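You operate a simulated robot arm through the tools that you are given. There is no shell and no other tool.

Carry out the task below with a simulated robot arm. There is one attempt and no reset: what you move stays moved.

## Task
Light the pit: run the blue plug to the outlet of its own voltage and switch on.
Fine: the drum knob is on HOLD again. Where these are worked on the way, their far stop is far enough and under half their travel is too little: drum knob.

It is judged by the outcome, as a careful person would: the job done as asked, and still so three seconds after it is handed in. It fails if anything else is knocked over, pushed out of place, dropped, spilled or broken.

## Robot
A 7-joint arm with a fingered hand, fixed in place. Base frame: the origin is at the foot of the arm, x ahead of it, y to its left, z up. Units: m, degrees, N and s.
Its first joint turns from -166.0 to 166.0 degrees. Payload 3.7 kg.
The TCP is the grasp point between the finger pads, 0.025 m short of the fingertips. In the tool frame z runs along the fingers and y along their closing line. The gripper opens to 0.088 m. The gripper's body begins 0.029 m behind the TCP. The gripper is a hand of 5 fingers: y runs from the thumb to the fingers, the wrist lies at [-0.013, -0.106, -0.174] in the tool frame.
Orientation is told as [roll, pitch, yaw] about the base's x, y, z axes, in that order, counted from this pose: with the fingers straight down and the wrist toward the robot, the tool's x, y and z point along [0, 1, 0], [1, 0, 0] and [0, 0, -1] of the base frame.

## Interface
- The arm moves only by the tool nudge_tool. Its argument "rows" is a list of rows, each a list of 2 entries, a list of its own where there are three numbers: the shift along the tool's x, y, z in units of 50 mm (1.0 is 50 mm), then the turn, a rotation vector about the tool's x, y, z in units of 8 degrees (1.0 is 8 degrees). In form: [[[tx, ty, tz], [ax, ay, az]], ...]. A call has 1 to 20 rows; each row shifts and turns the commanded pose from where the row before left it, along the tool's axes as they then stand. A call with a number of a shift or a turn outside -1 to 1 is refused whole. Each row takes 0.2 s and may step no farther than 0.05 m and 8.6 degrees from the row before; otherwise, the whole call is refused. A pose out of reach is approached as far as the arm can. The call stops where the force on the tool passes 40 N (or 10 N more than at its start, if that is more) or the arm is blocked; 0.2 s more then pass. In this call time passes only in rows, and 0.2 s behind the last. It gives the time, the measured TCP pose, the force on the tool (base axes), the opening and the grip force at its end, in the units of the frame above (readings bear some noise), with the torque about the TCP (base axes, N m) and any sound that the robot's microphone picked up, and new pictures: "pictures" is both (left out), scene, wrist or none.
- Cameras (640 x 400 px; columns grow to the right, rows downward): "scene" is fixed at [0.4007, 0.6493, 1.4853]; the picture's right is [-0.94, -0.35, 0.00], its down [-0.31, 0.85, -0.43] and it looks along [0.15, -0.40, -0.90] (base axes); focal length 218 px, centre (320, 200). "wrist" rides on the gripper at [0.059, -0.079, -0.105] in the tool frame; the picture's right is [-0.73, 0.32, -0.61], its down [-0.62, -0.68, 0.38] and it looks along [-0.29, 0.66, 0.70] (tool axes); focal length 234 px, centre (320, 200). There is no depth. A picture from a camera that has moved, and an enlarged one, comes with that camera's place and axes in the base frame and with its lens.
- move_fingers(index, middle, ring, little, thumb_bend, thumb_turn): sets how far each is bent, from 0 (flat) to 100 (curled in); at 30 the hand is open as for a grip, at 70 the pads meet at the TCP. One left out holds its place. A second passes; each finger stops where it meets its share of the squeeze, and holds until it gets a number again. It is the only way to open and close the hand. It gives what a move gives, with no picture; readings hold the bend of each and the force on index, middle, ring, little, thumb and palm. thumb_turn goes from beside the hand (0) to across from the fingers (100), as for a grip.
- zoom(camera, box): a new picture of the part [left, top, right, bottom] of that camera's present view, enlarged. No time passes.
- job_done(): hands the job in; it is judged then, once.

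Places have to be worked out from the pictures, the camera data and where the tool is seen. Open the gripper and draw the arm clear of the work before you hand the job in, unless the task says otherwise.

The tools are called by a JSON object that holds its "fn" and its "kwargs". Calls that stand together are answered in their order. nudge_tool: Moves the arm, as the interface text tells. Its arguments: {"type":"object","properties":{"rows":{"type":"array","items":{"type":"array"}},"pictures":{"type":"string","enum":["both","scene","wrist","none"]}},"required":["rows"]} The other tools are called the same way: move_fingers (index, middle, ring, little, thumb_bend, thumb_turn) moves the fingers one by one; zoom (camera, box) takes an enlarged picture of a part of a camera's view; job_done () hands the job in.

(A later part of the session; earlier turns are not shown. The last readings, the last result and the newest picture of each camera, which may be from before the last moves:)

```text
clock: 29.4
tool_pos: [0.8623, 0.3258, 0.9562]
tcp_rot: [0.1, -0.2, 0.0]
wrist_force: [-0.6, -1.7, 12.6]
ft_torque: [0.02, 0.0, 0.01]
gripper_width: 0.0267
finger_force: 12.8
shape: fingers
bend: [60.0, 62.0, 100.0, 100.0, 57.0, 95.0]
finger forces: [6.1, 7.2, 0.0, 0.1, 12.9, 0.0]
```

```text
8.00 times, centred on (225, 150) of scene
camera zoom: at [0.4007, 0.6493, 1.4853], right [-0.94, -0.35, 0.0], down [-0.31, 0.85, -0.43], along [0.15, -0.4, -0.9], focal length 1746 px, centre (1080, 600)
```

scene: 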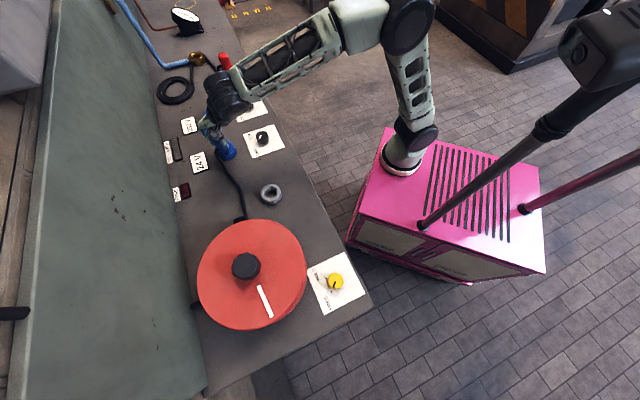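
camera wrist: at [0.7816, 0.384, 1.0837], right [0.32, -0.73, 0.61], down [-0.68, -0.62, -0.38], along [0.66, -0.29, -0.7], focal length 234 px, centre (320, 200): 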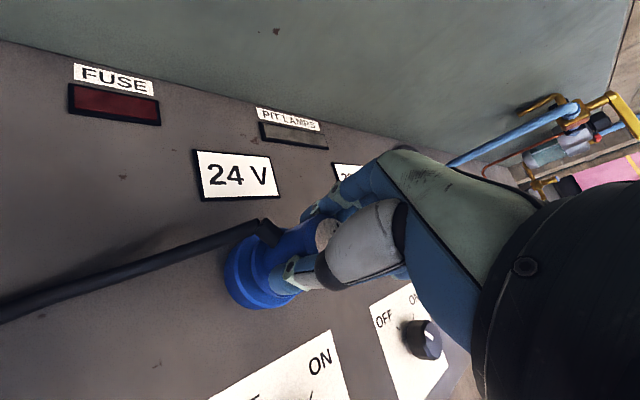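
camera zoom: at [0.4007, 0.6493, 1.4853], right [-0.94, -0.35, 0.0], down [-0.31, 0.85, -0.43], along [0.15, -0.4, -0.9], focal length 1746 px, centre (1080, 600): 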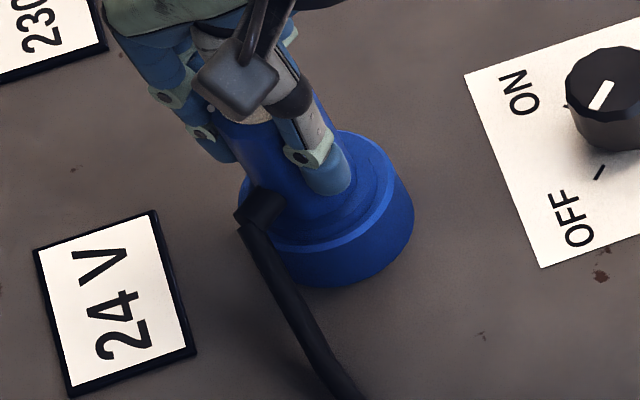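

The collar is seated: 12.6 N up at TCP z 0.956, the same height as in its old seat. I'll press 2 mm more to be sure there's no travel left, then relieve and release.

{"fn": "nudge_tool", "kwargs": {"rows": [[[0, 0, 0.04], [0, 0, 0]]], "pictures": "none"}}

{"fn": "nudge_tool", "kwargs": {"rows": [[[0, 0, -0.08], [0, 0, 0]]], "pictures": "none"}}

{"fn": "move_fingers", "kwargs": {"index": 44, "middle": 44, "thumb_bend": 44}}

{"fn": "zoom", "kwargs": {"camera": "scene", "box": [195, 125, 255, 175]}}

{"fn": "zoom", "kwargs": {"camera": "wrist", "box": [180, 140, 400, 340]}}

```text
clock: 29.8
tool_pos: [0.8614, 0.325, 0.9544]
tcp_rot: [0.0, -0.2, 0.0]
wrist_force: [3.1, -0.5, 22.3]
ft_torque: [-0.03, -0.1, 0.01]
gripper_width: 0.0268
finger_force: 13.5
shape: fingers
bend: [60.0, 62.0, 100.0, 100.0, 58.0, 95.0]
finger forces: [7.6, 8.8, 0.0, 0.1, 12.7, 0.1]
```

```text
clock: 30.2
tool_pos: [0.8616, 0.3251, 0.9552]
tcp_rot: [-0.2, 0.1, 0.0]
wrist_force: [3.1, 0.3, 9.1]
ft_torque: [-0.04, -0.21, 0.02]
gripper_width: 0.0271
finger_force: 13.4
shape: fingers
bend: [60.0, 62.0, 100.0, 100.0, 58.0, 95.0]
finger forces: [7.3, 7.7, 0.0, 0.1, 11.5, 0.0]
```

```text
clock: 31.2
tool_pos: [0.8615, 0.3259, 0.9559]
tcp_rot: [-0.1, 0.0, 0.0]
wrist_force: [-0.4, 0.4, 1.0]
ft_torque: [0.0, 0.01, 0.0]
gripper_width: 0.0541
finger_force: 0.1
shape: fingers
bend: [44.0, 44.0, 100.0, 100.0, 44.0, 97.0]
finger forces: [0.1, 0.0, 0.1, 0.0, 0.1, 0.1]
```

```text
8.00 times, centred on (225, 150) of scene
camera zoom: at [0.4007, 0.6493, 1.4853], right [-0.94, -0.35, 0.0], down [-0.31, 0.85, -0.43], along [0.15, -0.4, -0.9], focal length 1746 px, centre (1080, 600)
```

zoom: 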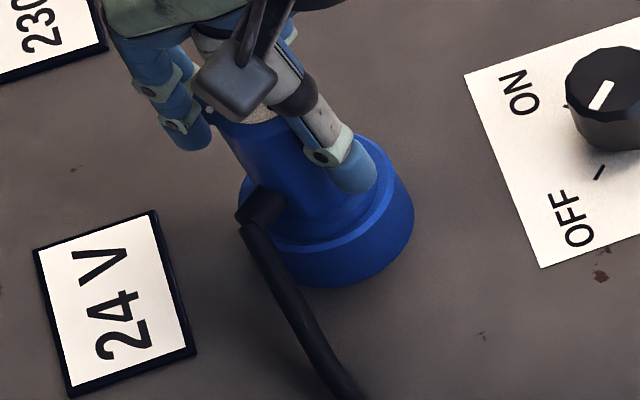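

```text
2.00 times, centred on (290, 240) of wrist
camera zoom: at [0.7832, 0.3846, 1.0598], right [0.32, -0.73, 0.61], down [-0.68, -0.62, -0.38], along [0.66, -0.29, -0.7], focal length 468 px, centre (380, 120)
```

zoom: 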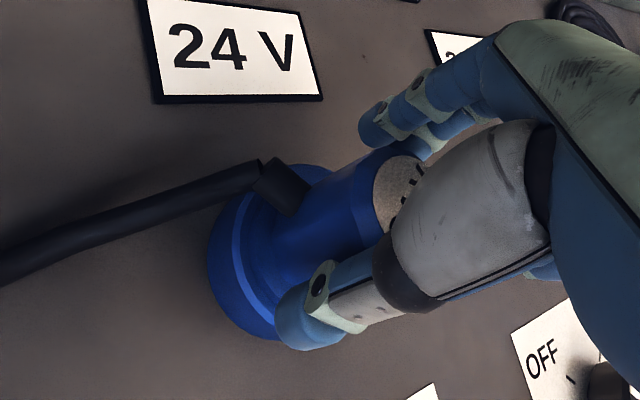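

The plug stays seated after release. I'll lift straight up and clear, and check the plug before going back to set the drum knob to HOLD.

{"fn": "nudge_tool", "kwargs": {"rows": [[[0, 0, -0.3], [0, 0, 0]], [[0, 0, -0.4], [0, 0, 0]], [[0, 0, -0.9], [0, 0, 0]], [[0, 0, -0.95], [0, 0, 0]], [[0, 0, -0.95], [0, 0, 0]]], "pictures": "both"}}

{"fn": "zoom", "kwargs": {"camera": "scene", "box": [185, 115, 305, 215]}}

```text
clock: 32.4
tool_pos: [0.8635, 0.3249, 1.131]
tcp_rot: [0.1, 0.1, 0.0]
wrist_force: [0.7, 0.3, -0.7]
ft_torque: [0.0, 0.02, -0.01]
gripper_width: 0.0545
finger_force: 0.0
shape: fingers
bend: [44.0, 44.0, 100.0, 100.0, 44.0, 97.0]
finger forces: [0.0, 0.0, 0.0, 0.0, 0.0, 0.0]
camera wrist: at [0.7844, 0.3823, 1.2359], right [0.32, -0.73, 0.61], down [-0.68, -0.62, -0.38], along [0.66, -0.29, -0.7], focal length 234 px, centre (320, 200)
```

scene: 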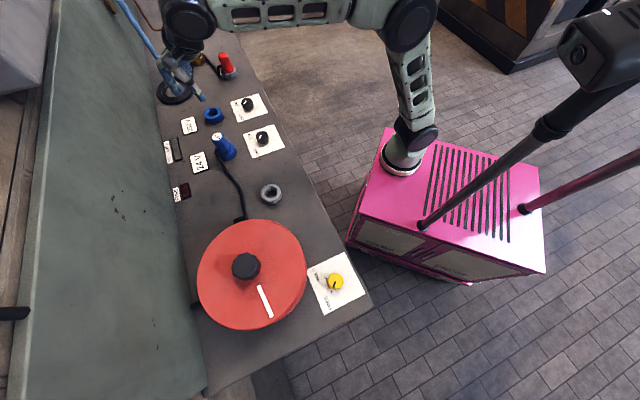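
wrist: 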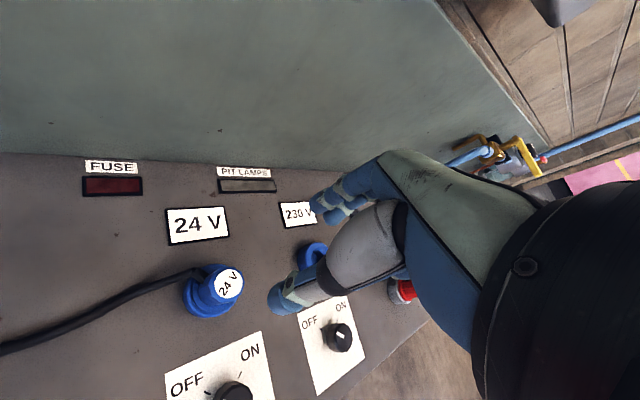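

```text
4.00 times, centred on (245, 165) of scene
camera zoom: at [0.4007, 0.6493, 1.4853], right [-0.94, -0.35, 0.0], down [-0.31, 0.85, -0.43], along [0.15, -0.4, -0.9], focal length 873 px, centre (620, 340)
```

zoom: 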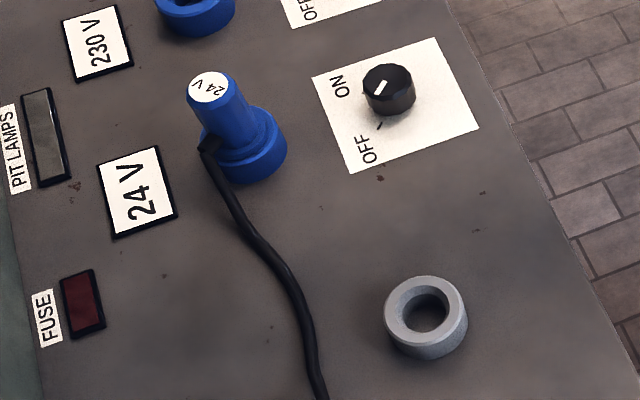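

The plug stands upright in the 24 V outlet with slack in the cable. Now I'll go back over to the drum knob at a safe height.

{"fn": "nudge_tool", "kwargs": {"rows": [[[0.475, -0.87, 0], [0, 0, 0]], [[0.475, -0.87, 0], [0, 0, 0]], [[0.475, -0.87, 0], [0, 0, 0]], [[0.475, -0.87, 0], [0, 0, 0]], [[0.475, -0.87, 0], [0, 0, 0]], [[0.475, -0.87, 0], [0, 0, 0]], [[0.475, -0.87, 0], [0, 0, 0]], [[0.475, -0.87, 0], [0, 0, 0]], [[0.475, -0.87, 0], [0, 0, 0]], [[0.475, -0.87, 0], [0, 0, 0]], [[0.475, -0.87, 0], [0, 0, 0]], [[0, 0, 0], [0, 0, -1]], [[0, 0, 0], [0, 0, -1]], [[0, 0, 0], [0, 0, -1]], [[0, 0, 0], [0, 0, -1]], [[0, 0, 0], [0, 0, -1]], [[0, 0, 0], [0, 0, -1]], [[0, 0, 0], [0, 0, -1]]], "pictures": "both"}}

{"fn": "zoom", "kwargs": {"camera": "wrist", "box": [180, 180, 400, 380]}}

```text
clock: 36.2
tool_pos: [0.3829, 0.5866, 1.1303]
tcp_rot: [0.0, -0.1, 56.2]
wrist_force: [-0.2, -0.4, 0.2]
ft_torque: [-0.01, 0.0, 0.0]
gripper_width: 0.0545
finger_force: 0.1
shape: fingers
bend: [44.0, 44.0, 100.0, 100.0, 44.0, 97.0]
finger forces: [0.0, 0.1, 0.1, 0.0, 0.0, 0.1]
camera wrist: at [0.291, 0.5545, 1.2351], right [0.78, -0.14, 0.61], down [0.14, -0.91, -0.38], along [0.61, 0.39, -0.7], focal length 234 px, centre (320, 200)
```

scene: 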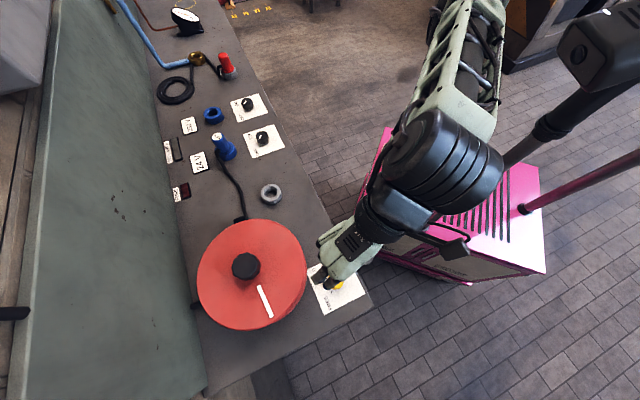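
wrist: 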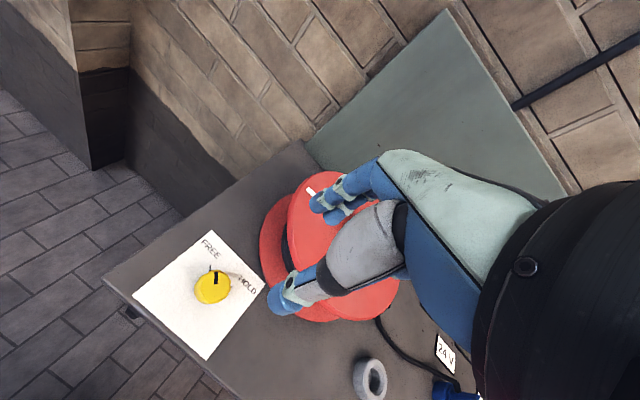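

```text
2.00 times, centred on (290, 280) of wrist
camera zoom: at [0.291, 0.5545, 1.2351], right [0.78, -0.14, 0.61], down [0.14, -0.91, -0.38], along [0.61, 0.39, -0.7], focal length 468 px, centre (380, 40)
```

zoom: 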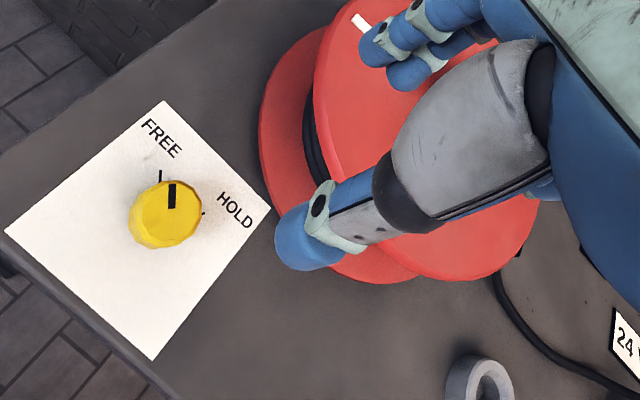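

The TCP is back above the knob at the same pose I left it in. I'll descend along the same clear path to just above it and verify.

{"fn": "nudge_tool", "kwargs": {"rows": [[[0, 0, 0.86], [0, 0, 0]], [[0, 0, 0.86], [0, 0, 0]], [[0, 0, 0.86], [0, 0, 0]], [[0, 0, 0.86], [0, 0, 0]]], "pictures": "wrist"}}

{"fn": "zoom", "kwargs": {"camera": "wrist", "box": [220, 160, 380, 340]}}

```text
clock: 37.2
tool_pos: [0.3803, 0.5871, 0.9607]
tcp_rot: [-0.1, 0.0, 56.0]
wrist_force: [0.0, 0.4, 0.0]
ft_torque: [-0.05, -0.01, -0.02]
gripper_width: 0.0547
finger_force: 0.0
shape: fingers
bend: [44.0, 44.0, 100.0, 100.0, 44.0, 97.0]
finger forces: [0.1, 0.0, 0.0, 0.0, 0.0, 0.1]
camera wrist: at [0.2885, 0.5542, 1.0642], right [0.78, -0.14, 0.61], down [0.14, -0.91, -0.38], along [0.61, 0.38, -0.7], focal length 234 px, centre (320, 200)
```

wrist: 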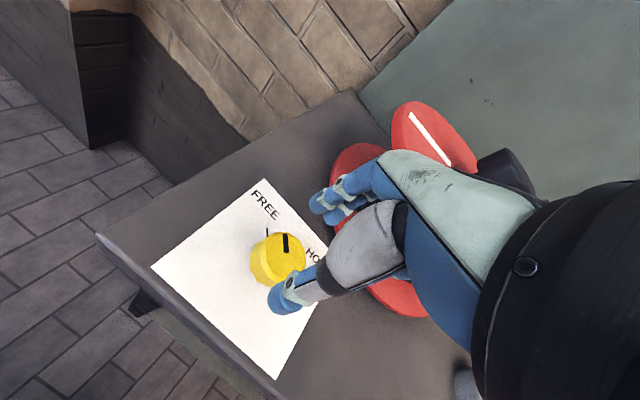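

```text
2.22 times, centred on (300, 250) of wrist
camera zoom: at [0.2885, 0.5542, 1.0642], right [0.78, -0.14, 0.61], down [0.14, -0.91, -0.38], along [0.61, 0.38, -0.7], focal length 520 px, centre (364, 89)
```

zoom: 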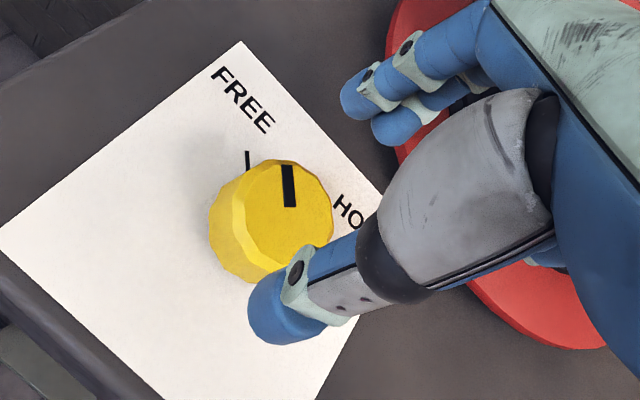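

The knob is centred between the digits as before. I'll finish the descent with a 2 mm x correction, then close and grip.

{"fn": "nudge_tool", "kwargs": {"rows": [[[-0.033, 0.022, 0.5], [0, 0, 0]], [[0, 0, 0.4], [0, 0, 0]]], "pictures": "none"}}

{"fn": "zoom", "kwargs": {"camera": "wrist", "box": [240, 160, 380, 340]}}

{"fn": "move_fingers", "kwargs": {"index": 66, "middle": 66, "thumb_bend": 66}}

{"fn": "zoom", "kwargs": {"camera": "wrist", "box": [240, 160, 380, 340]}}

```text
clock: 37.8
tool_pos: [0.384, 0.5869, 0.9148]
tcp_rot: [-0.1, 0.1, 55.9]
wrist_force: [-0.7, -0.5, 0.3]
ft_torque: [-0.03, -0.01, 0.03]
gripper_width: 0.0544
finger_force: 0.1
shape: fingers
bend: [44.0, 44.0, 100.0, 100.0, 44.0, 97.0]
finger forces: [0.1, 0.0, 0.0, 0.0, 0.0, 0.0]
```

```text
2.22 times, centred on (310, 250) of wrist
camera zoom: at [0.2918, 0.5537, 1.0192], right [0.78, -0.14, 0.61], down [0.14, -0.91, -0.38], along [0.61, 0.38, -0.7], focal length 520 px, centre (342, 89)
```

zoom: 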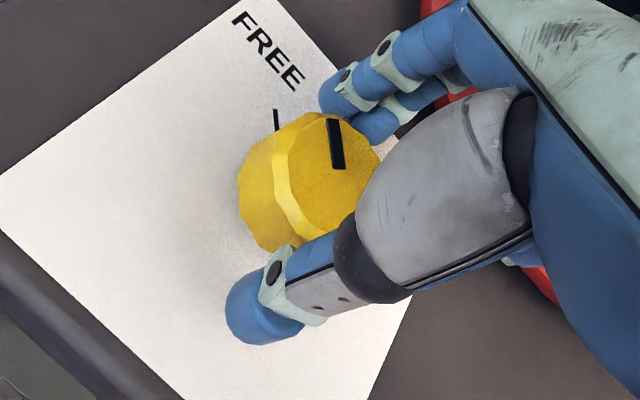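

```text
clock: 38.8
tool_pos: [0.384, 0.5871, 0.914]
tcp_rot: [0.1, 0.1, 56.0]
wrist_force: [3.4, 3.1, 0.5]
ft_torque: [0.08, -0.1, 0.02]
gripper_width: 0.032
finger_force: 10.3
shape: fingers
bend: [55.0, 59.0, 100.0, 100.0, 56.0, 97.0]
finger forces: [6.7, 5.2, 0.0, 0.0, 7.7, 0.0]
```

```text
2.22 times, centred on (310, 250) of wrist
camera zoom: at [0.2922, 0.5538, 1.0191], right [0.78, -0.14, 0.61], down [0.14, -0.91, -0.38], along [0.61, 0.38, -0.7], focal length 520 px, centre (342, 89)
```

zoom: 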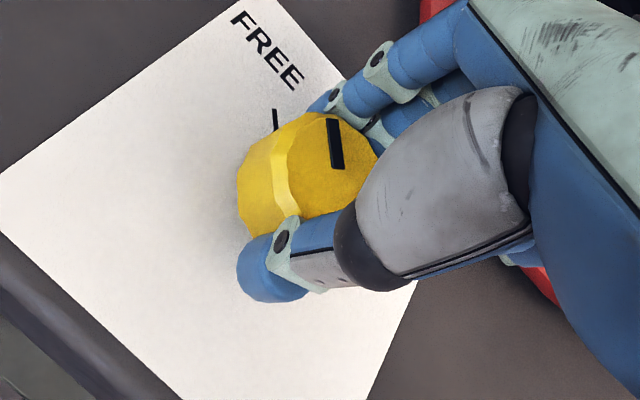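

The knob is gripped. I'll turn it clockwise from above, back toward HOLD: 64° first, then check.

{"fn": "nudge_tool", "kwargs": {"rows": [[[0, 0, 0], [0, 0, 1]], [[0, 0, 0], [0, 0, 1]], [[0, 0, 0], [0, 0, 1]], [[0, 0, 0], [0, 0, 1]], [[0, 0, 0], [0, 0, 1]], [[0, 0, 0], [0, 0, 1]], [[0, 0, 0], [0, 0, 1]], [[0, 0, 0], [0, 0, 1]]], "pictures": "wrist"}}

{"fn": "zoom", "kwargs": {"camera": "wrist", "box": [240, 160, 380, 340]}}

```text
clock: 40.6
tool_pos: [0.3849, 0.5865, 0.9148]
tcp_rot: [0.0, 0.0, -8.1]
wrist_force: [-2.3, -8.4, 6.7]
ft_torque: [-0.13, 0.0, 0.04]
gripper_width: 0.0324
finger_force: 12.0
shape: fingers
bend: [57.0, 60.0, 100.0, 100.0, 55.0, 99.0]
finger forces: [4.8, 5.9, 0.1, 0.1, 12.0, 0.0]
camera wrist: at [0.3156, 0.6559, 1.0182], right [0.22, -0.76, 0.61], down [-0.76, -0.52, -0.38], along [0.61, -0.38, -0.7], focal length 234 px, centre (320, 200)
```

wrist: 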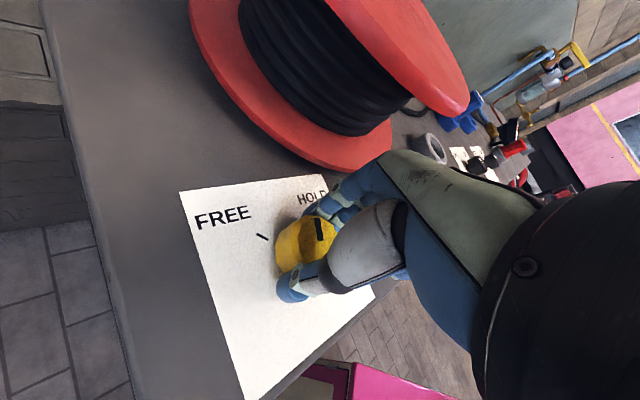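

```text
2.22 times, centred on (310, 250) of wrist
camera zoom: at [0.3156, 0.6559, 1.0182], right [0.22, -0.76, 0.61], down [-0.76, -0.52, -0.38], along [0.61, -0.38, -0.7], focal length 520 px, centre (342, 89)
```

zoom: 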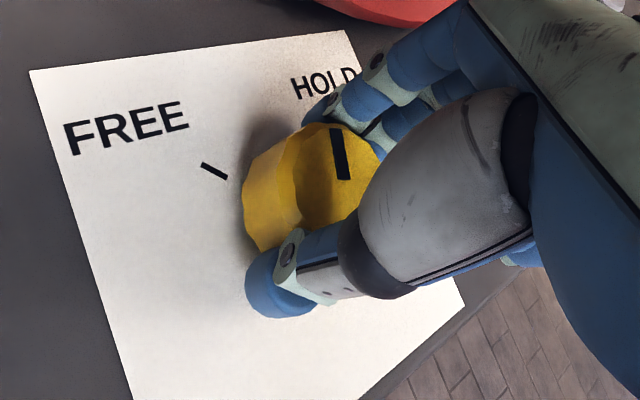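

The knob is following. I'll turn the remaining 28° to the HOLD stop.

{"fn": "nudge_tool", "kwargs": {"rows": [[[0, 0, 0], [0, 0, 1]], [[0, 0, 0], [0, 0, 1]], [[0, 0, 0], [0, 0, 1]], [[0, 0, 0], [0, 0, 0.5]]], "pictures": "wrist"}}

{"fn": "zoom", "kwargs": {"camera": "wrist", "box": [240, 160, 380, 340]}}

```text
clock: 41.6
tool_pos: [0.3852, 0.5875, 0.9142]
tcp_rot: [0.0, 0.0, -36.1]
wrist_force: [-6.2, -10.4, 4.0]
ft_torque: [-0.23, 0.09, 0.03]
gripper_width: 0.0318
finger_force: 11.0
shape: fingers
bend: [57.0, 60.0, 100.0, 100.0, 55.0, 100.0]
finger forces: [4.4, 6.9, 0.1, 0.0, 9.7, 0.0]
camera wrist: at [0.3563, 0.6808, 1.0183], right [-0.17, -0.78, 0.61], down [-0.92, -0.1, -0.38], along [0.36, -0.62, -0.7], focal length 234 px, centre (320, 200)
```

wrist: 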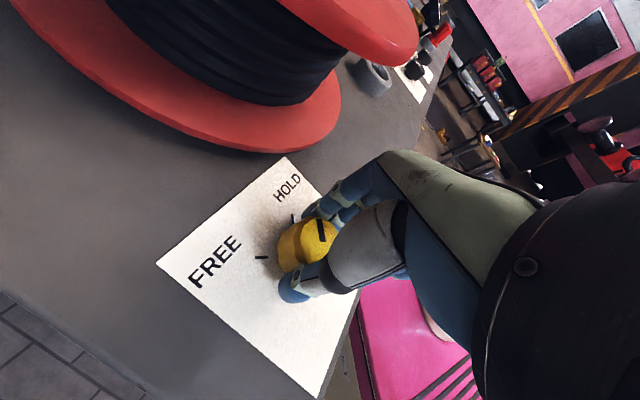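

```text
2.22 times, centred on (310, 250) of wrist
camera zoom: at [0.3563, 0.6808, 1.0183], right [-0.17, -0.78, 0.61], down [-0.92, -0.1, -0.38], along [0.36, -0.62, -0.7], focal length 520 px, centre (342, 89)
```

zoom: 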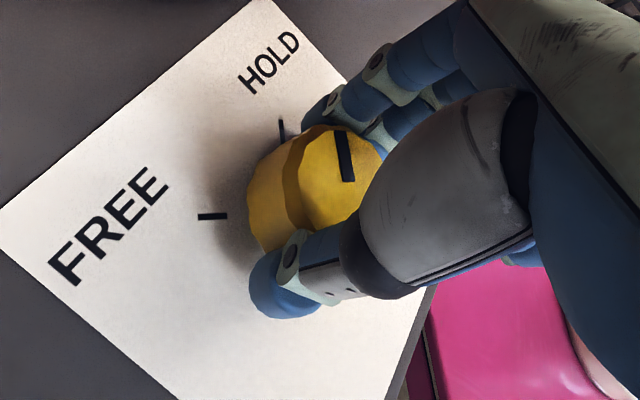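

The mark now matches its original HOLD orientation in this same hand pose. I'll release and check it with the hand open.

{"fn": "move_fingers", "kwargs": {"index": 44, "middle": 44, "thumb_bend": 44}}

{"fn": "zoom", "kwargs": {"camera": "wrist", "box": [240, 160, 380, 340]}}

```text
clock: 42.6
tool_pos: [0.3862, 0.5875, 0.9147]
tcp_rot: [0.1, 0.0, -36.0]
wrist_force: [0.3, -0.4, 0.8]
ft_torque: [0.03, -0.02, -0.01]
gripper_width: 0.0544
finger_force: 0.0
shape: fingers
bend: [44.0, 44.0, 100.0, 100.0, 44.0, 98.0]
finger forces: [0.1, 0.1, 0.1, 0.0, 0.0, 0.0]
```

```text
2.22 times, centred on (310, 250) of wrist
camera zoom: at [0.3566, 0.6812, 1.0181], right [-0.17, -0.78, 0.61], down [-0.92, -0.1, -0.38], along [0.36, -0.62, -0.7], focal length 520 px, centre (342, 89)
```

zoom: 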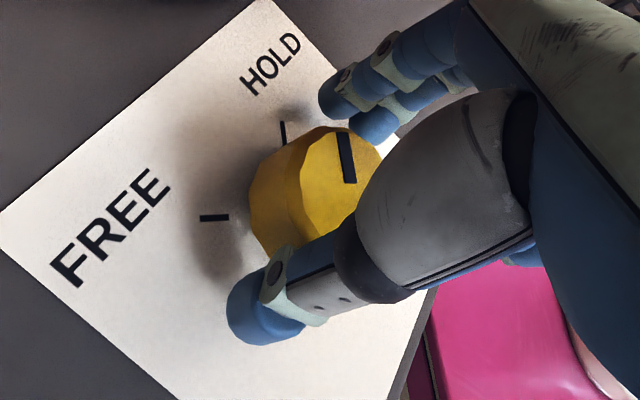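

It reads HOLD. I'll lift clear, turn back to yaw 0, and confirm the knob from the scene camera.

{"fn": "nudge_tool", "kwargs": {"rows": [[[0, 0, -0.86], [0, 0, 0]], [[0, 0, -0.86], [0, 0, 0]], [[0, 0, -0.86], [0, 0, 0]], [[0, 0, -0.86], [0, 0, 0]], [[0, 0, -0.86], [0, 0, 0]], [[0, 0, 0], [0, 0, -0.9]], [[0, 0, 0], [0, 0, -0.9]], [[0, 0, 0], [0, 0, -0.9]], [[0, 0, 0], [0, 0, -0.9]], [[0, 0, 0], [0, 0, -0.9]], [[-0.65, 0.7, 0], [0, 0, 0]], [[-0.65, 0.7, 0], [0, 0, 0]], [[-0.65, 0.7, 0], [0, 0, 0]]], "pictures": "both"}}

{"fn": "zoom", "kwargs": {"camera": "scene", "box": [300, 240, 380, 320]}}

```text
clock: 45.4
tool_pos: [0.4875, 0.4895, 1.119]
tcp_rot: [0.1, 0.0, 0.2]
wrist_force: [-0.4, 0.1, -0.8]
ft_torque: [0.01, -0.02, -0.02]
gripper_width: 0.0549
finger_force: 0.1
shape: fingers
bend: [44.0, 44.0, 100.0, 100.0, 44.0, 98.0]
finger forces: [0.1, 0.1, 0.1, 0.1, 0.1, 0.0]
out of reach, approached as far as the arm can: row 5
camera wrist: at [0.409, 0.5471, 1.2235], right [0.33, -0.72, 0.61], down [-0.68, -0.63, -0.38], along [0.66, -0.29, -0.7], focal length 234 px, centre (320, 200)
```

scene: 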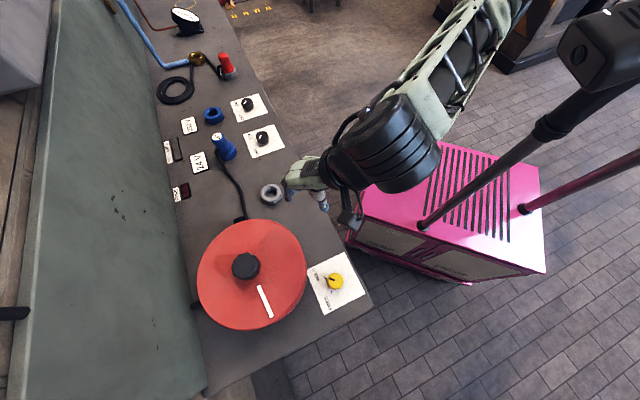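
wrist: 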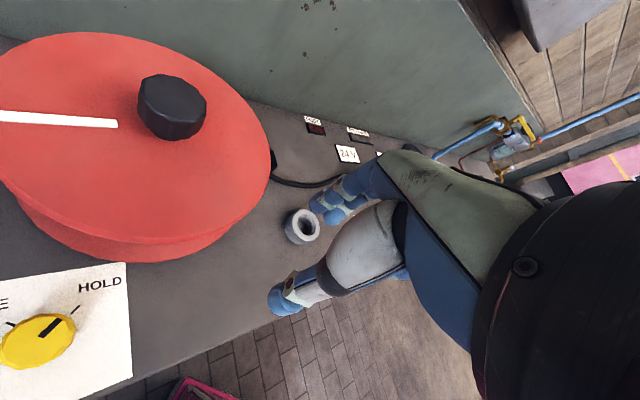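

```text
5.00 times, centred on (340, 280) of scene
camera zoom: at [0.4007, 0.6493, 1.4853], right [-0.94, -0.35, 0.0], down [-0.31, 0.85, -0.43], along [0.15, -0.4, -0.9], focal length 1092 px, centre (220, -200)
```

zoom: 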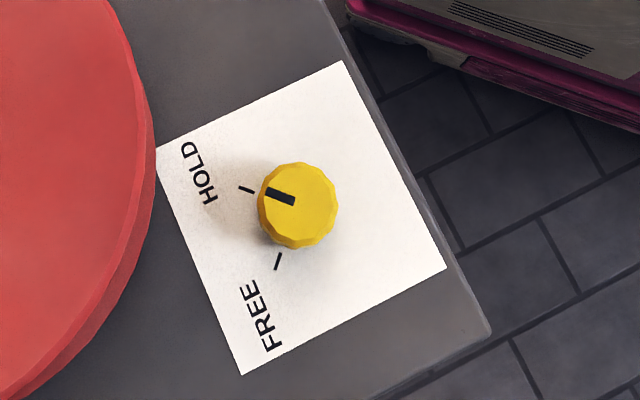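

The knob mark sits exactly on HOLD, as at the start. Next is the 24 V switch, which I compute at about (0.768, 0.231). I'll travel there high and pre-rotate the hand to about +48°.

{"fn": "nudge_tool", "kwargs": {"rows": [[[-0.646, 0.701, 0], [0, 0, 0]], [[-0.646, 0.701, 0], [0, 0, 0]], [[-0.646, 0.701, 0], [0, 0, 0]], [[-0.646, 0.701, 0], [0, 0, 0]], [[-0.646, 0.701, 0], [0, 0, 0]], [[-0.646, 0.701, 0], [0, 0, 0]], [[-0.646, 0.701, 0], [0, 0, 0]], [[-0.646, 0.701, 0], [0, 0, 0]], [[0, 0, 0], [0, 0, -1]], [[0, 0, 0], [0, 0, -1]], [[0, 0, 0], [0, 0, -1]], [[0, 0, 0], [0, 0, -1]], [[0, 0, 0], [0, 0, -1]], [[0, 0, 0], [0, 0, -1]]], "pictures": "both"}}

{"fn": "zoom", "kwargs": {"camera": "wrist", "box": [160, 200, 380, 400]}}

{"fn": "zoom", "kwargs": {"camera": "scene", "box": [210, 90, 310, 180]}}

```text
clock: 48.4
tool_pos: [0.7707, 0.2314, 1.1181]
tcp_rot: [0.0, 0.0, 48.1]
wrist_force: [0.5, -0.7, -0.1]
ft_torque: [0.01, 0.02, 0.02]
gripper_width: 0.0548
finger_force: 0.1
shape: fingers
bend: [44.0, 44.0, 100.0, 100.0, 44.0, 98.0]
finger forces: [0.0, 0.1, 0.1, 0.1, 0.0, 0.0]
camera wrist: at [0.6747, 0.2118, 1.2222], right [0.76, -0.24, 0.61], down [0.01, -0.92, -0.38], along [0.65, 0.3, -0.7], focal length 234 px, centre (320, 200)
```

scene: 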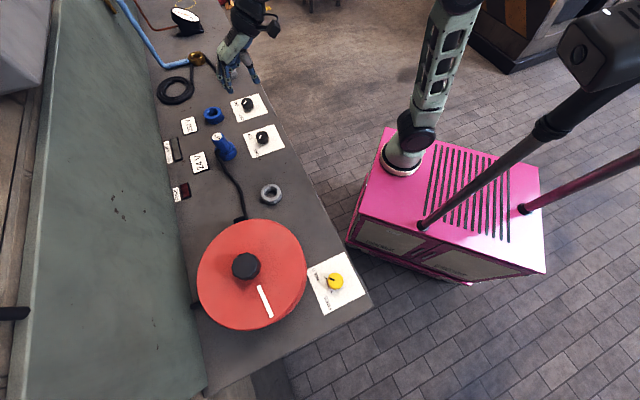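
wrist: 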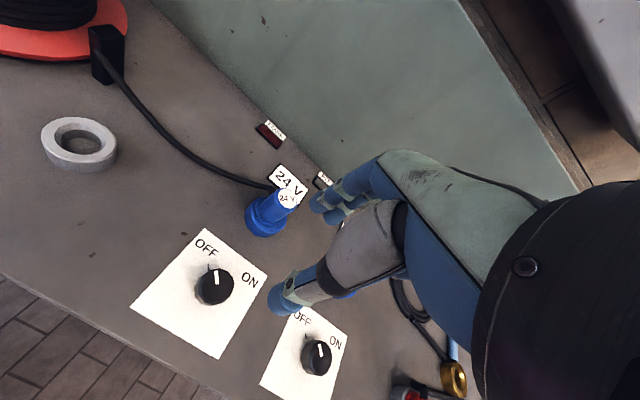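

```text
2.00 times, centred on (270, 300) of wrist
camera zoom: at [0.6747, 0.2118, 1.2222], right [0.76, -0.24, 0.61], down [0.01, -0.92, -0.38], along [0.65, 0.3, -0.7], focal length 468 px, centre (420, 0)
```

zoom: 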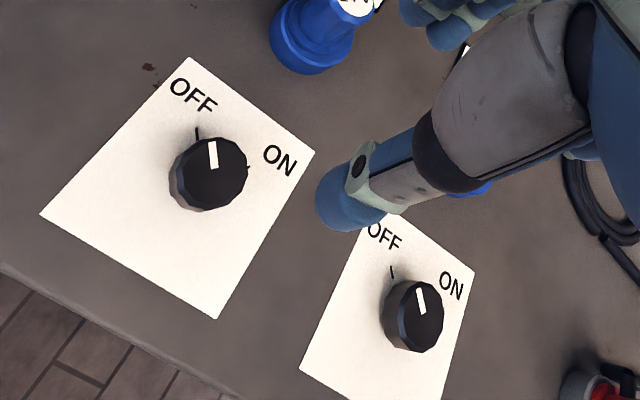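

```text
4.44 times, centred on (260, 135) of scene
camera zoom: at [0.4007, 0.6493, 1.4853], right [-0.94, -0.35, 0.0], down [-0.31, 0.85, -0.43], along [0.15, -0.4, -0.9], focal length 970 px, centre (587, 489)
```

zoom: 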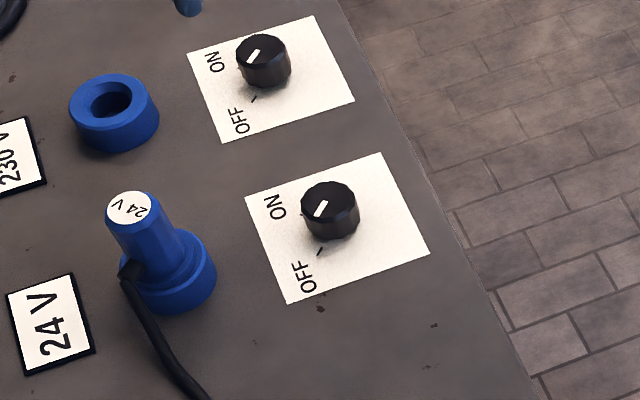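

The nearer panel, next to the seated 24 V plug, is the one I want. Its knob is at about (0.767, 0.231) with the mark on OFF. I'll correct by 4 mm and come down to z 0.96.

{"fn": "nudge_tool", "kwargs": {"rows": [[[0.054, -0.06, 0.79], [0, 0, 0]], [[0, 0, 0.79], [0, 0, 0]], [[0, 0, 0.79], [0, 0, 0]], [[0, 0, 0.75], [0, 0, 0]]], "pictures": "both"}}

{"fn": "zoom", "kwargs": {"camera": "wrist", "box": [220, 160, 380, 340]}}

{"fn": "zoom", "kwargs": {"camera": "scene", "box": [210, 90, 310, 180]}}

```text
clock: 49.4
tool_pos: [0.7642, 0.2312, 0.9632]
tcp_rot: [0.0, 0.0, 47.9]
wrist_force: [-0.5, 0.5, -1.0]
ft_torque: [-0.02, -0.02, 0.02]
gripper_width: 0.0547
finger_force: 0.1
shape: fingers
bend: [44.0, 44.0, 100.0, 100.0, 44.0, 98.0]
finger forces: [0.1, 0.0, 0.0, 0.1, 0.1, 0.1]
camera wrist: at [0.6684, 0.2107, 1.0664], right [0.76, -0.25, 0.61], down [0.01, -0.92, -0.38], along [0.66, 0.29, -0.7], focal length 234 px, centre (320, 200)
```

scene: 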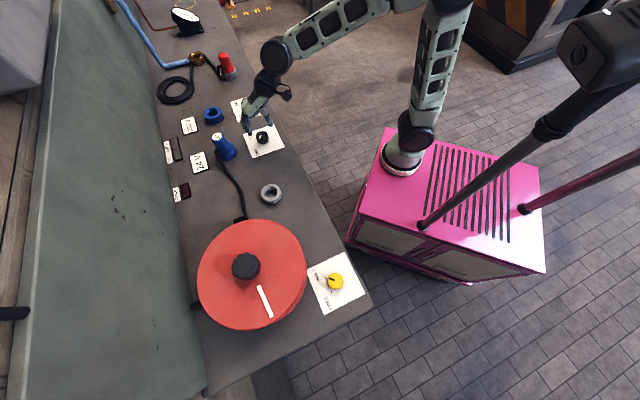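
wrist: 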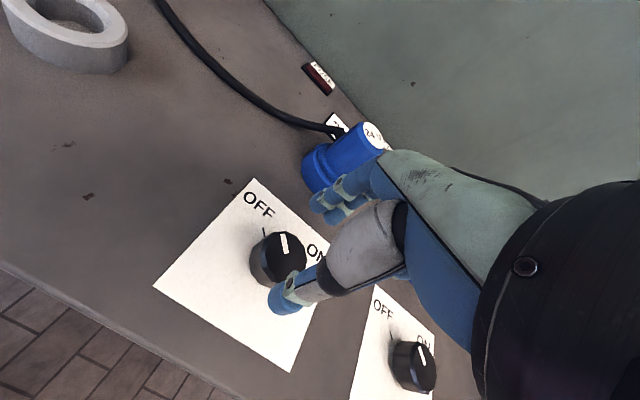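

```text
2.22 times, centred on (300, 250) of wrist
camera zoom: at [0.6684, 0.2107, 1.0664], right [0.76, -0.25, 0.61], down [0.01, -0.92, -0.38], along [0.66, 0.29, -0.7], focal length 520 px, centre (364, 89)
```

zoom: 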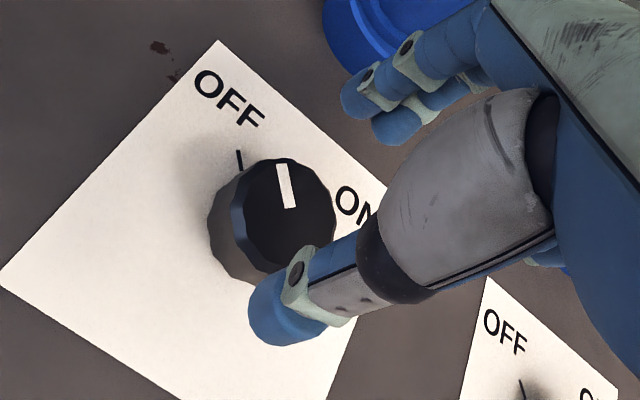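

```text
4.44 times, centred on (260, 135) of scene
camera zoom: at [0.4007, 0.6493, 1.4853], right [-0.94, -0.35, 0.0], down [-0.31, 0.85, -0.43], along [0.15, -0.4, -0.9], focal length 970 px, centre (587, 489)
```

zoom: 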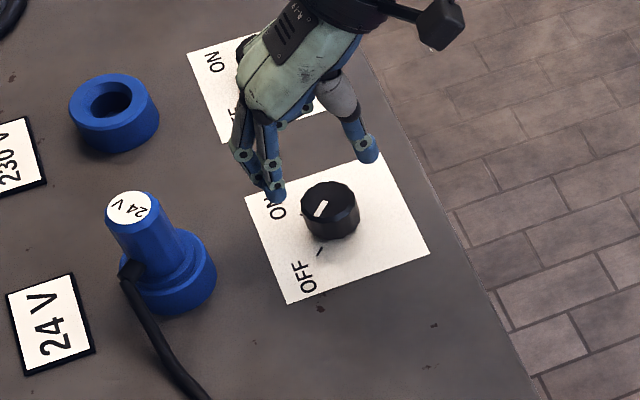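

The view matches the yellow-knob approach almost pixel for pixel. I'll descend to the same gripping height and close.

{"fn": "nudge_tool", "kwargs": {"rows": [[[-0.025, 0.02, 0.5], [0, 0, 0]], [[0, 0, 0.46], [0, 0, 0]]], "pictures": "none"}}

{"fn": "zoom", "kwargs": {"camera": "wrist", "box": [240, 160, 380, 340]}}

```text
clock: 50.0
tool_pos: [0.7657, 0.2318, 0.9141]
tcp_rot: [-0.1, 0.1, 48.1]
wrist_force: [-0.7, -0.8, -0.3]
ft_torque: [0.02, -0.03, 0.0]
gripper_width: 0.0552
finger_force: 0.1
shape: fingers
bend: [44.0, 44.0, 100.0, 100.0, 44.0, 98.0]
finger forces: [0.1, 0.1, 0.0, 0.1, 0.0, 0.1]
```

```text
2.22 times, centred on (310, 250) of wrist
camera zoom: at [0.6704, 0.212, 1.0174], right [0.76, -0.25, 0.61], down [0.01, -0.92, -0.38], along [0.66, 0.29, -0.7], focal length 520 px, centre (342, 89)
```

zoom: 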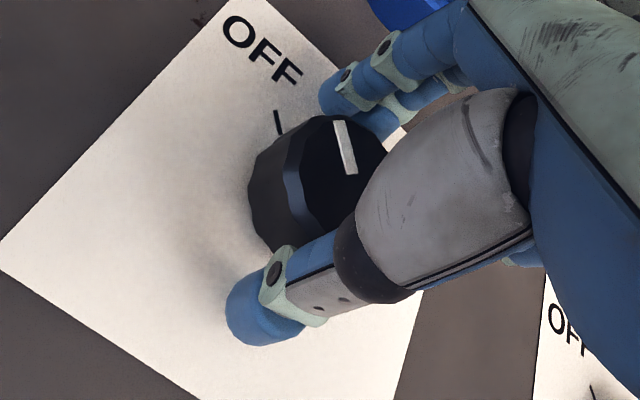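

The knob is about 2 mm toward +x. I'll nudge to centre it, then grip.

{"fn": "nudge_tool", "kwargs": {"rows": [[[-0.03, 0.027, 0], [0, 0, 0]]], "pictures": "none"}}

{"fn": "move_fingers", "kwargs": {"index": 66, "middle": 66, "thumb_bend": 66}}

{"fn": "zoom", "kwargs": {"camera": "wrist", "box": [240, 160, 380, 340]}}

```text
clock: 50.4
tool_pos: [0.7689, 0.2303, 0.9132]
tcp_rot: [0.1, -0.1, 48.0]
wrist_force: [0.3, 0.0, 0.6]
ft_torque: [-0.04, 0.0, 0.0]
gripper_width: 0.055
finger_force: 0.0
shape: fingers
bend: [44.0, 44.0, 100.0, 100.0, 44.0, 98.0]
finger forces: [0.1, 0.1, 0.0, 0.0, 0.1, 0.1]
```

```text
clock: 51.4
tool_pos: [0.7693, 0.2323, 0.9143]
tcp_rot: [0.0, 0.1, 48.0]
wrist_force: [1.8, -2.0, -0.5]
ft_torque: [0.01, -0.14, 0.01]
gripper_width: 0.0339
finger_force: 10.1
shape: fingers
bend: [55.0, 59.0, 100.0, 100.0, 54.0, 97.0]
finger forces: [5.8, 5.3, 0.0, 0.0, 10.1, 0.1]
```

```text
2.22 times, centred on (310, 250) of wrist
camera zoom: at [0.6737, 0.2115, 1.0176], right [0.76, -0.25, 0.61], down [0.01, -0.92, -0.38], along [0.66, 0.29, -0.7], focal length 520 px, centre (342, 89)
```

zoom: 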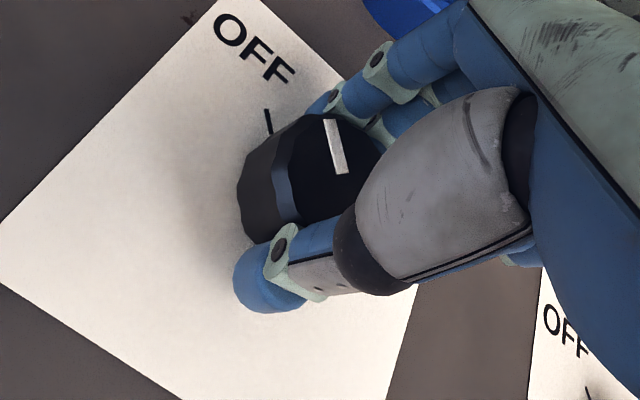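

The switch knob is gripped: index 5.8 N, middle 5.3 N, thumb 10.1 N. I'll turn it clockwise from above, from OFF (+y) to ON (+x), starting with 48°.

{"fn": "nudge_tool", "kwargs": {"rows": [[[0, 0, 0], [0, 0, 1]], [[0, 0, 0], [0, 0, 1]], [[0, 0, 0], [0, 0, 1]], [[0, 0, 0], [0, 0, 1]], [[0, 0, 0], [0, 0, 1]], [[0, 0, 0], [0, 0, 1]]], "pictures": "both"}}

{"fn": "zoom", "kwargs": {"camera": "wrist", "box": [240, 160, 380, 340]}}

{"fn": "zoom", "kwargs": {"camera": "scene", "box": [210, 90, 310, 180]}}

```text
clock: 52.8
tool_pos: [0.7712, 0.2305, 0.9135]
tcp_rot: [-0.1, 0.0, -0.2]
wrist_force: [-1.9, -7.2, -2.6]
ft_torque: [-0.1, -0.08, 0.05]
gripper_width: 0.0341
finger_force: 11.0
shape: fingers
bend: [56.0, 59.0, 100.0, 100.0, 54.0, 98.0]
finger forces: [4.9, 5.8, 0.0, 0.1, 10.9, 0.0]
camera wrist: at [0.6918, 0.2893, 1.0179], right [0.32, -0.73, 0.61], down [-0.68, -0.62, -0.38], along [0.66, -0.29, -0.7], focal length 234 px, centre (320, 200)
```

scene: 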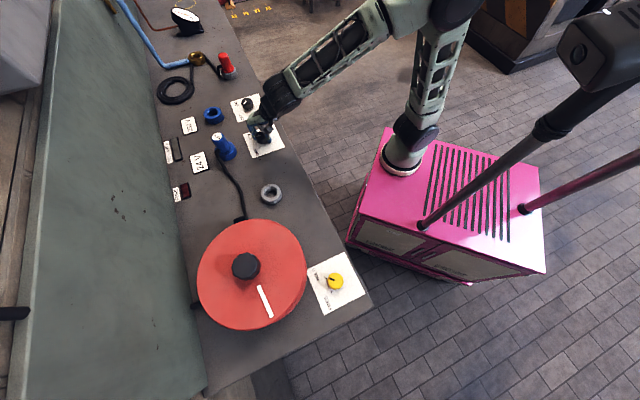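
wrist: 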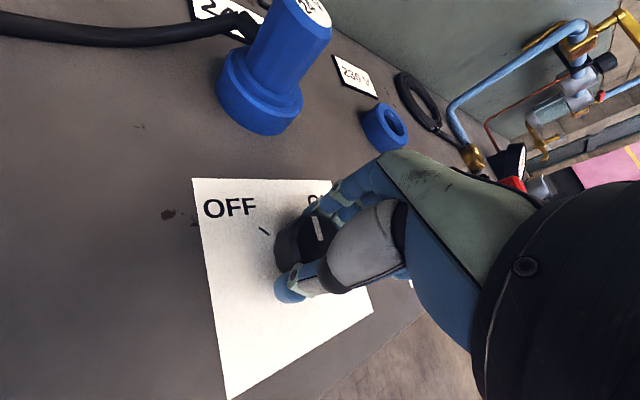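

```text
2.22 times, centred on (310, 250) of wrist
camera zoom: at [0.6918, 0.2893, 1.0179], right [0.32, -0.73, 0.61], down [-0.68, -0.62, -0.38], along [0.66, -0.29, -0.7], focal length 520 px, centre (342, 89)
```

zoom: 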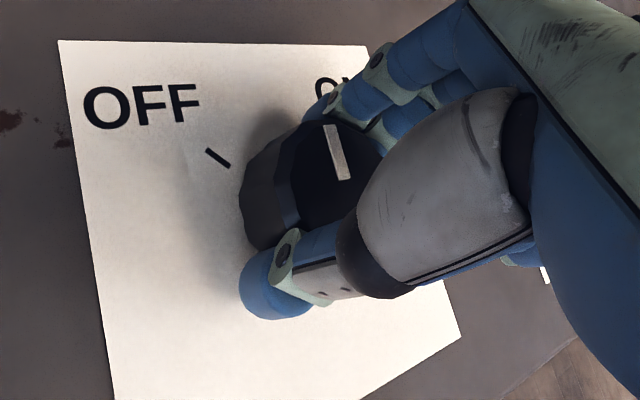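

```text
4.44 times, centred on (260, 135) of scene
camera zoom: at [0.4007, 0.6493, 1.4853], right [-0.94, -0.35, 0.0], down [-0.31, 0.85, -0.43], along [0.15, -0.4, -0.9], focal length 970 px, centre (587, 489)
```

zoom: 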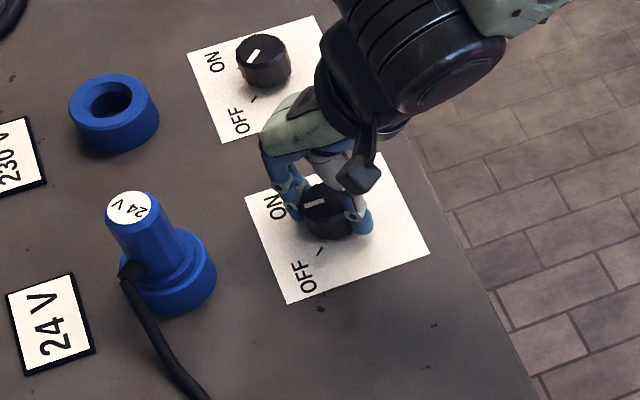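

It's turning with the hand and nothing is close by. I'll turn the remaining 44° to the ON stop.

{"fn": "nudge_tool", "kwargs": {"rows": [[[0, 0, 0], [0, 0, 1]], [[0, 0, 0], [0, 0, 1]], [[0, 0, 0], [0, 0, 1]], [[0, 0, 0], [0, 0, 1]], [[0, 0, 0], [0, 0, 1]], [[0, 0, 0], [0, 0, 0.4]]], "pictures": "both"}}

{"fn": "zoom", "kwargs": {"camera": "wrist", "box": [240, 160, 380, 340]}}

{"fn": "zoom", "kwargs": {"camera": "scene", "box": [150, 90, 310, 210]}}

```text
clock: 54.2
tool_pos: [0.7699, 0.231, 0.914]
tcp_rot: [0.0, 0.0, -43.3]
wrist_force: [-2.0, -9.7, -2.1]
ft_torque: [-0.28, -0.01, 0.01]
gripper_width: 0.0336
finger_force: 11.0
shape: fingers
bend: [56.0, 58.0, 100.0, 100.0, 55.0, 99.0]
finger forces: [6.3, 7.9, 0.0, 0.0, 7.9, 0.1]
camera wrist: at [0.7532, 0.3274, 1.0183], right [-0.26, -0.75, 0.61], down [-0.92, 0.01, -0.38], along [0.28, -0.66, -0.7], focal length 234 px, centre (320, 200)
```

scene: 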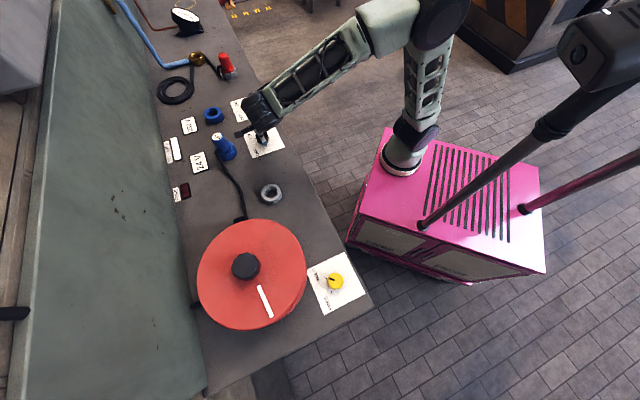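
wrist: 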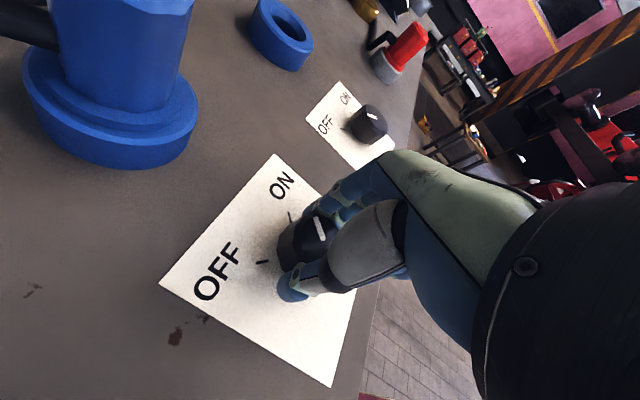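

```text
2.22 times, centred on (310, 250) of wrist
camera zoom: at [0.7532, 0.3274, 1.0183], right [-0.26, -0.75, 0.61], down [-0.92, 0.01, -0.38], along [0.28, -0.66, -0.7], focal length 520 px, centre (342, 89)
```

zoom: 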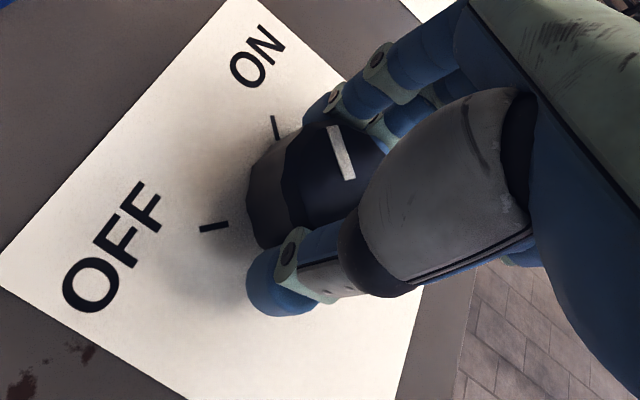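

```text
3.33 times, centred on (230, 150) of scene
camera zoom: at [0.4007, 0.6493, 1.4853], right [-0.94, -0.35, 0.0], down [-0.31, 0.85, -0.43], along [0.15, -0.4, -0.9], focal length 728 px, centre (620, 367)
```

zoom: 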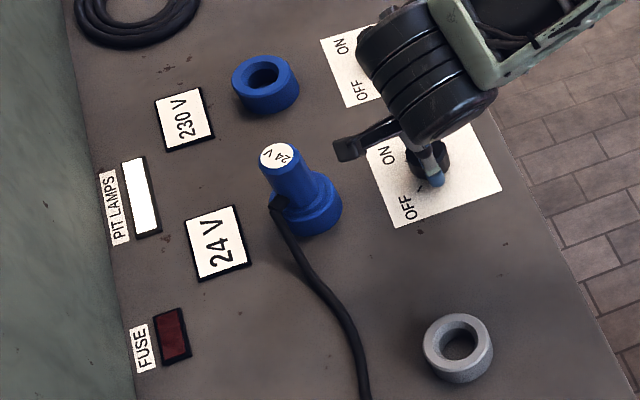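

The PIT LAMPS indicator is lit white, the fuse light is unchanged, and the knob mark is at ON. I'll release the switch and lift straight away.

{"fn": "move_fingers", "kwargs": {"index": 42, "middle": 42, "thumb_bend": 42}}

{"fn": "nudge_tool", "kwargs": {"rows": [[[0, 0, -0.5], [0, 0, 0]], [[0, 0, -0.8], [0, 0, 0]], [[0, 0, -0.9], [0, 0, 0]], [[0, 0, -0.9], [0, 0, 0]], [[0, 0, -0.9], [0, 0, 0]]], "pictures": "both"}}

{"fn": "zoom", "kwargs": {"camera": "scene", "box": [150, 90, 310, 210]}}

```text
clock: 55.2
tool_pos: [0.7701, 0.2305, 0.9142]
tcp_rot: [0.1, 0.0, -43.2]
wrist_force: [0.4, -0.6, -0.9]
ft_torque: [-0.02, -0.01, -0.04]
gripper_width: 0.0588
finger_force: 0.1
shape: fingers
bend: [42.0, 42.0, 100.0, 100.0, 42.0, 98.0]
finger forces: [0.0, 0.0, 0.1, 0.1, 0.0, 0.0]
```

```text
clock: 56.4
tool_pos: [0.7688, 0.2318, 1.1156]
tcp_rot: [-0.1, 0.0, -43.2]
wrist_force: [-0.5, -0.2, 0.6]
ft_torque: [0.04, -0.04, 0.02]
gripper_width: 0.0585
finger_force: 0.1
shape: fingers
bend: [42.0, 42.0, 100.0, 100.0, 42.0, 98.0]
finger forces: [0.0, 0.1, 0.0, 0.0, 0.0, 0.1]
camera wrist: at [0.7522, 0.3276, 1.2191], right [-0.26, -0.75, 0.61], down [-0.92, 0.01, -0.38], along [0.28, -0.66, -0.7], focal length 234 px, centre (320, 200)
```

scene: 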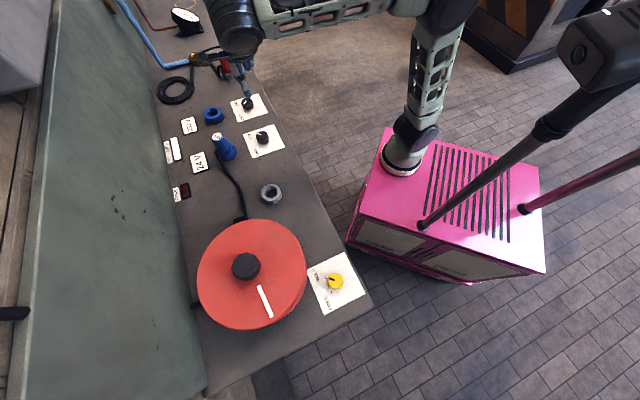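
wrist: 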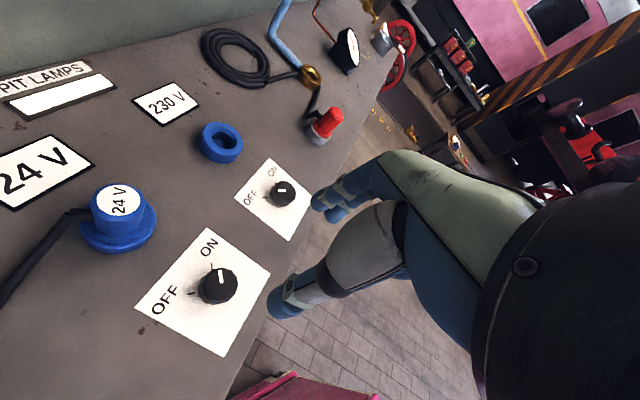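

```text
3.33 times, centred on (230, 150) of scene
camera zoom: at [0.4007, 0.6493, 1.4853], right [-0.94, -0.35, 0.0], down [-0.31, 0.85, -0.43], along [0.15, -0.4, -0.9], focal length 728 px, centre (620, 367)
```

zoom: 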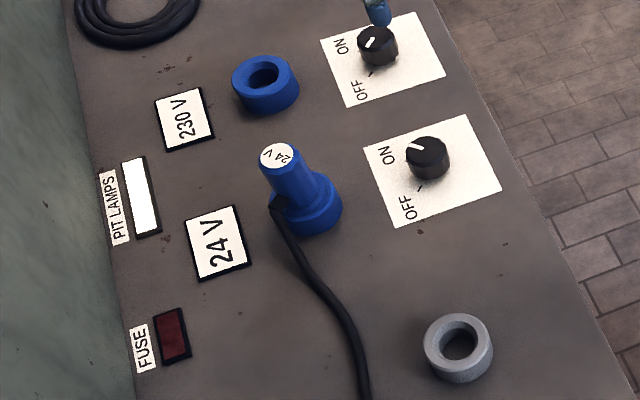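

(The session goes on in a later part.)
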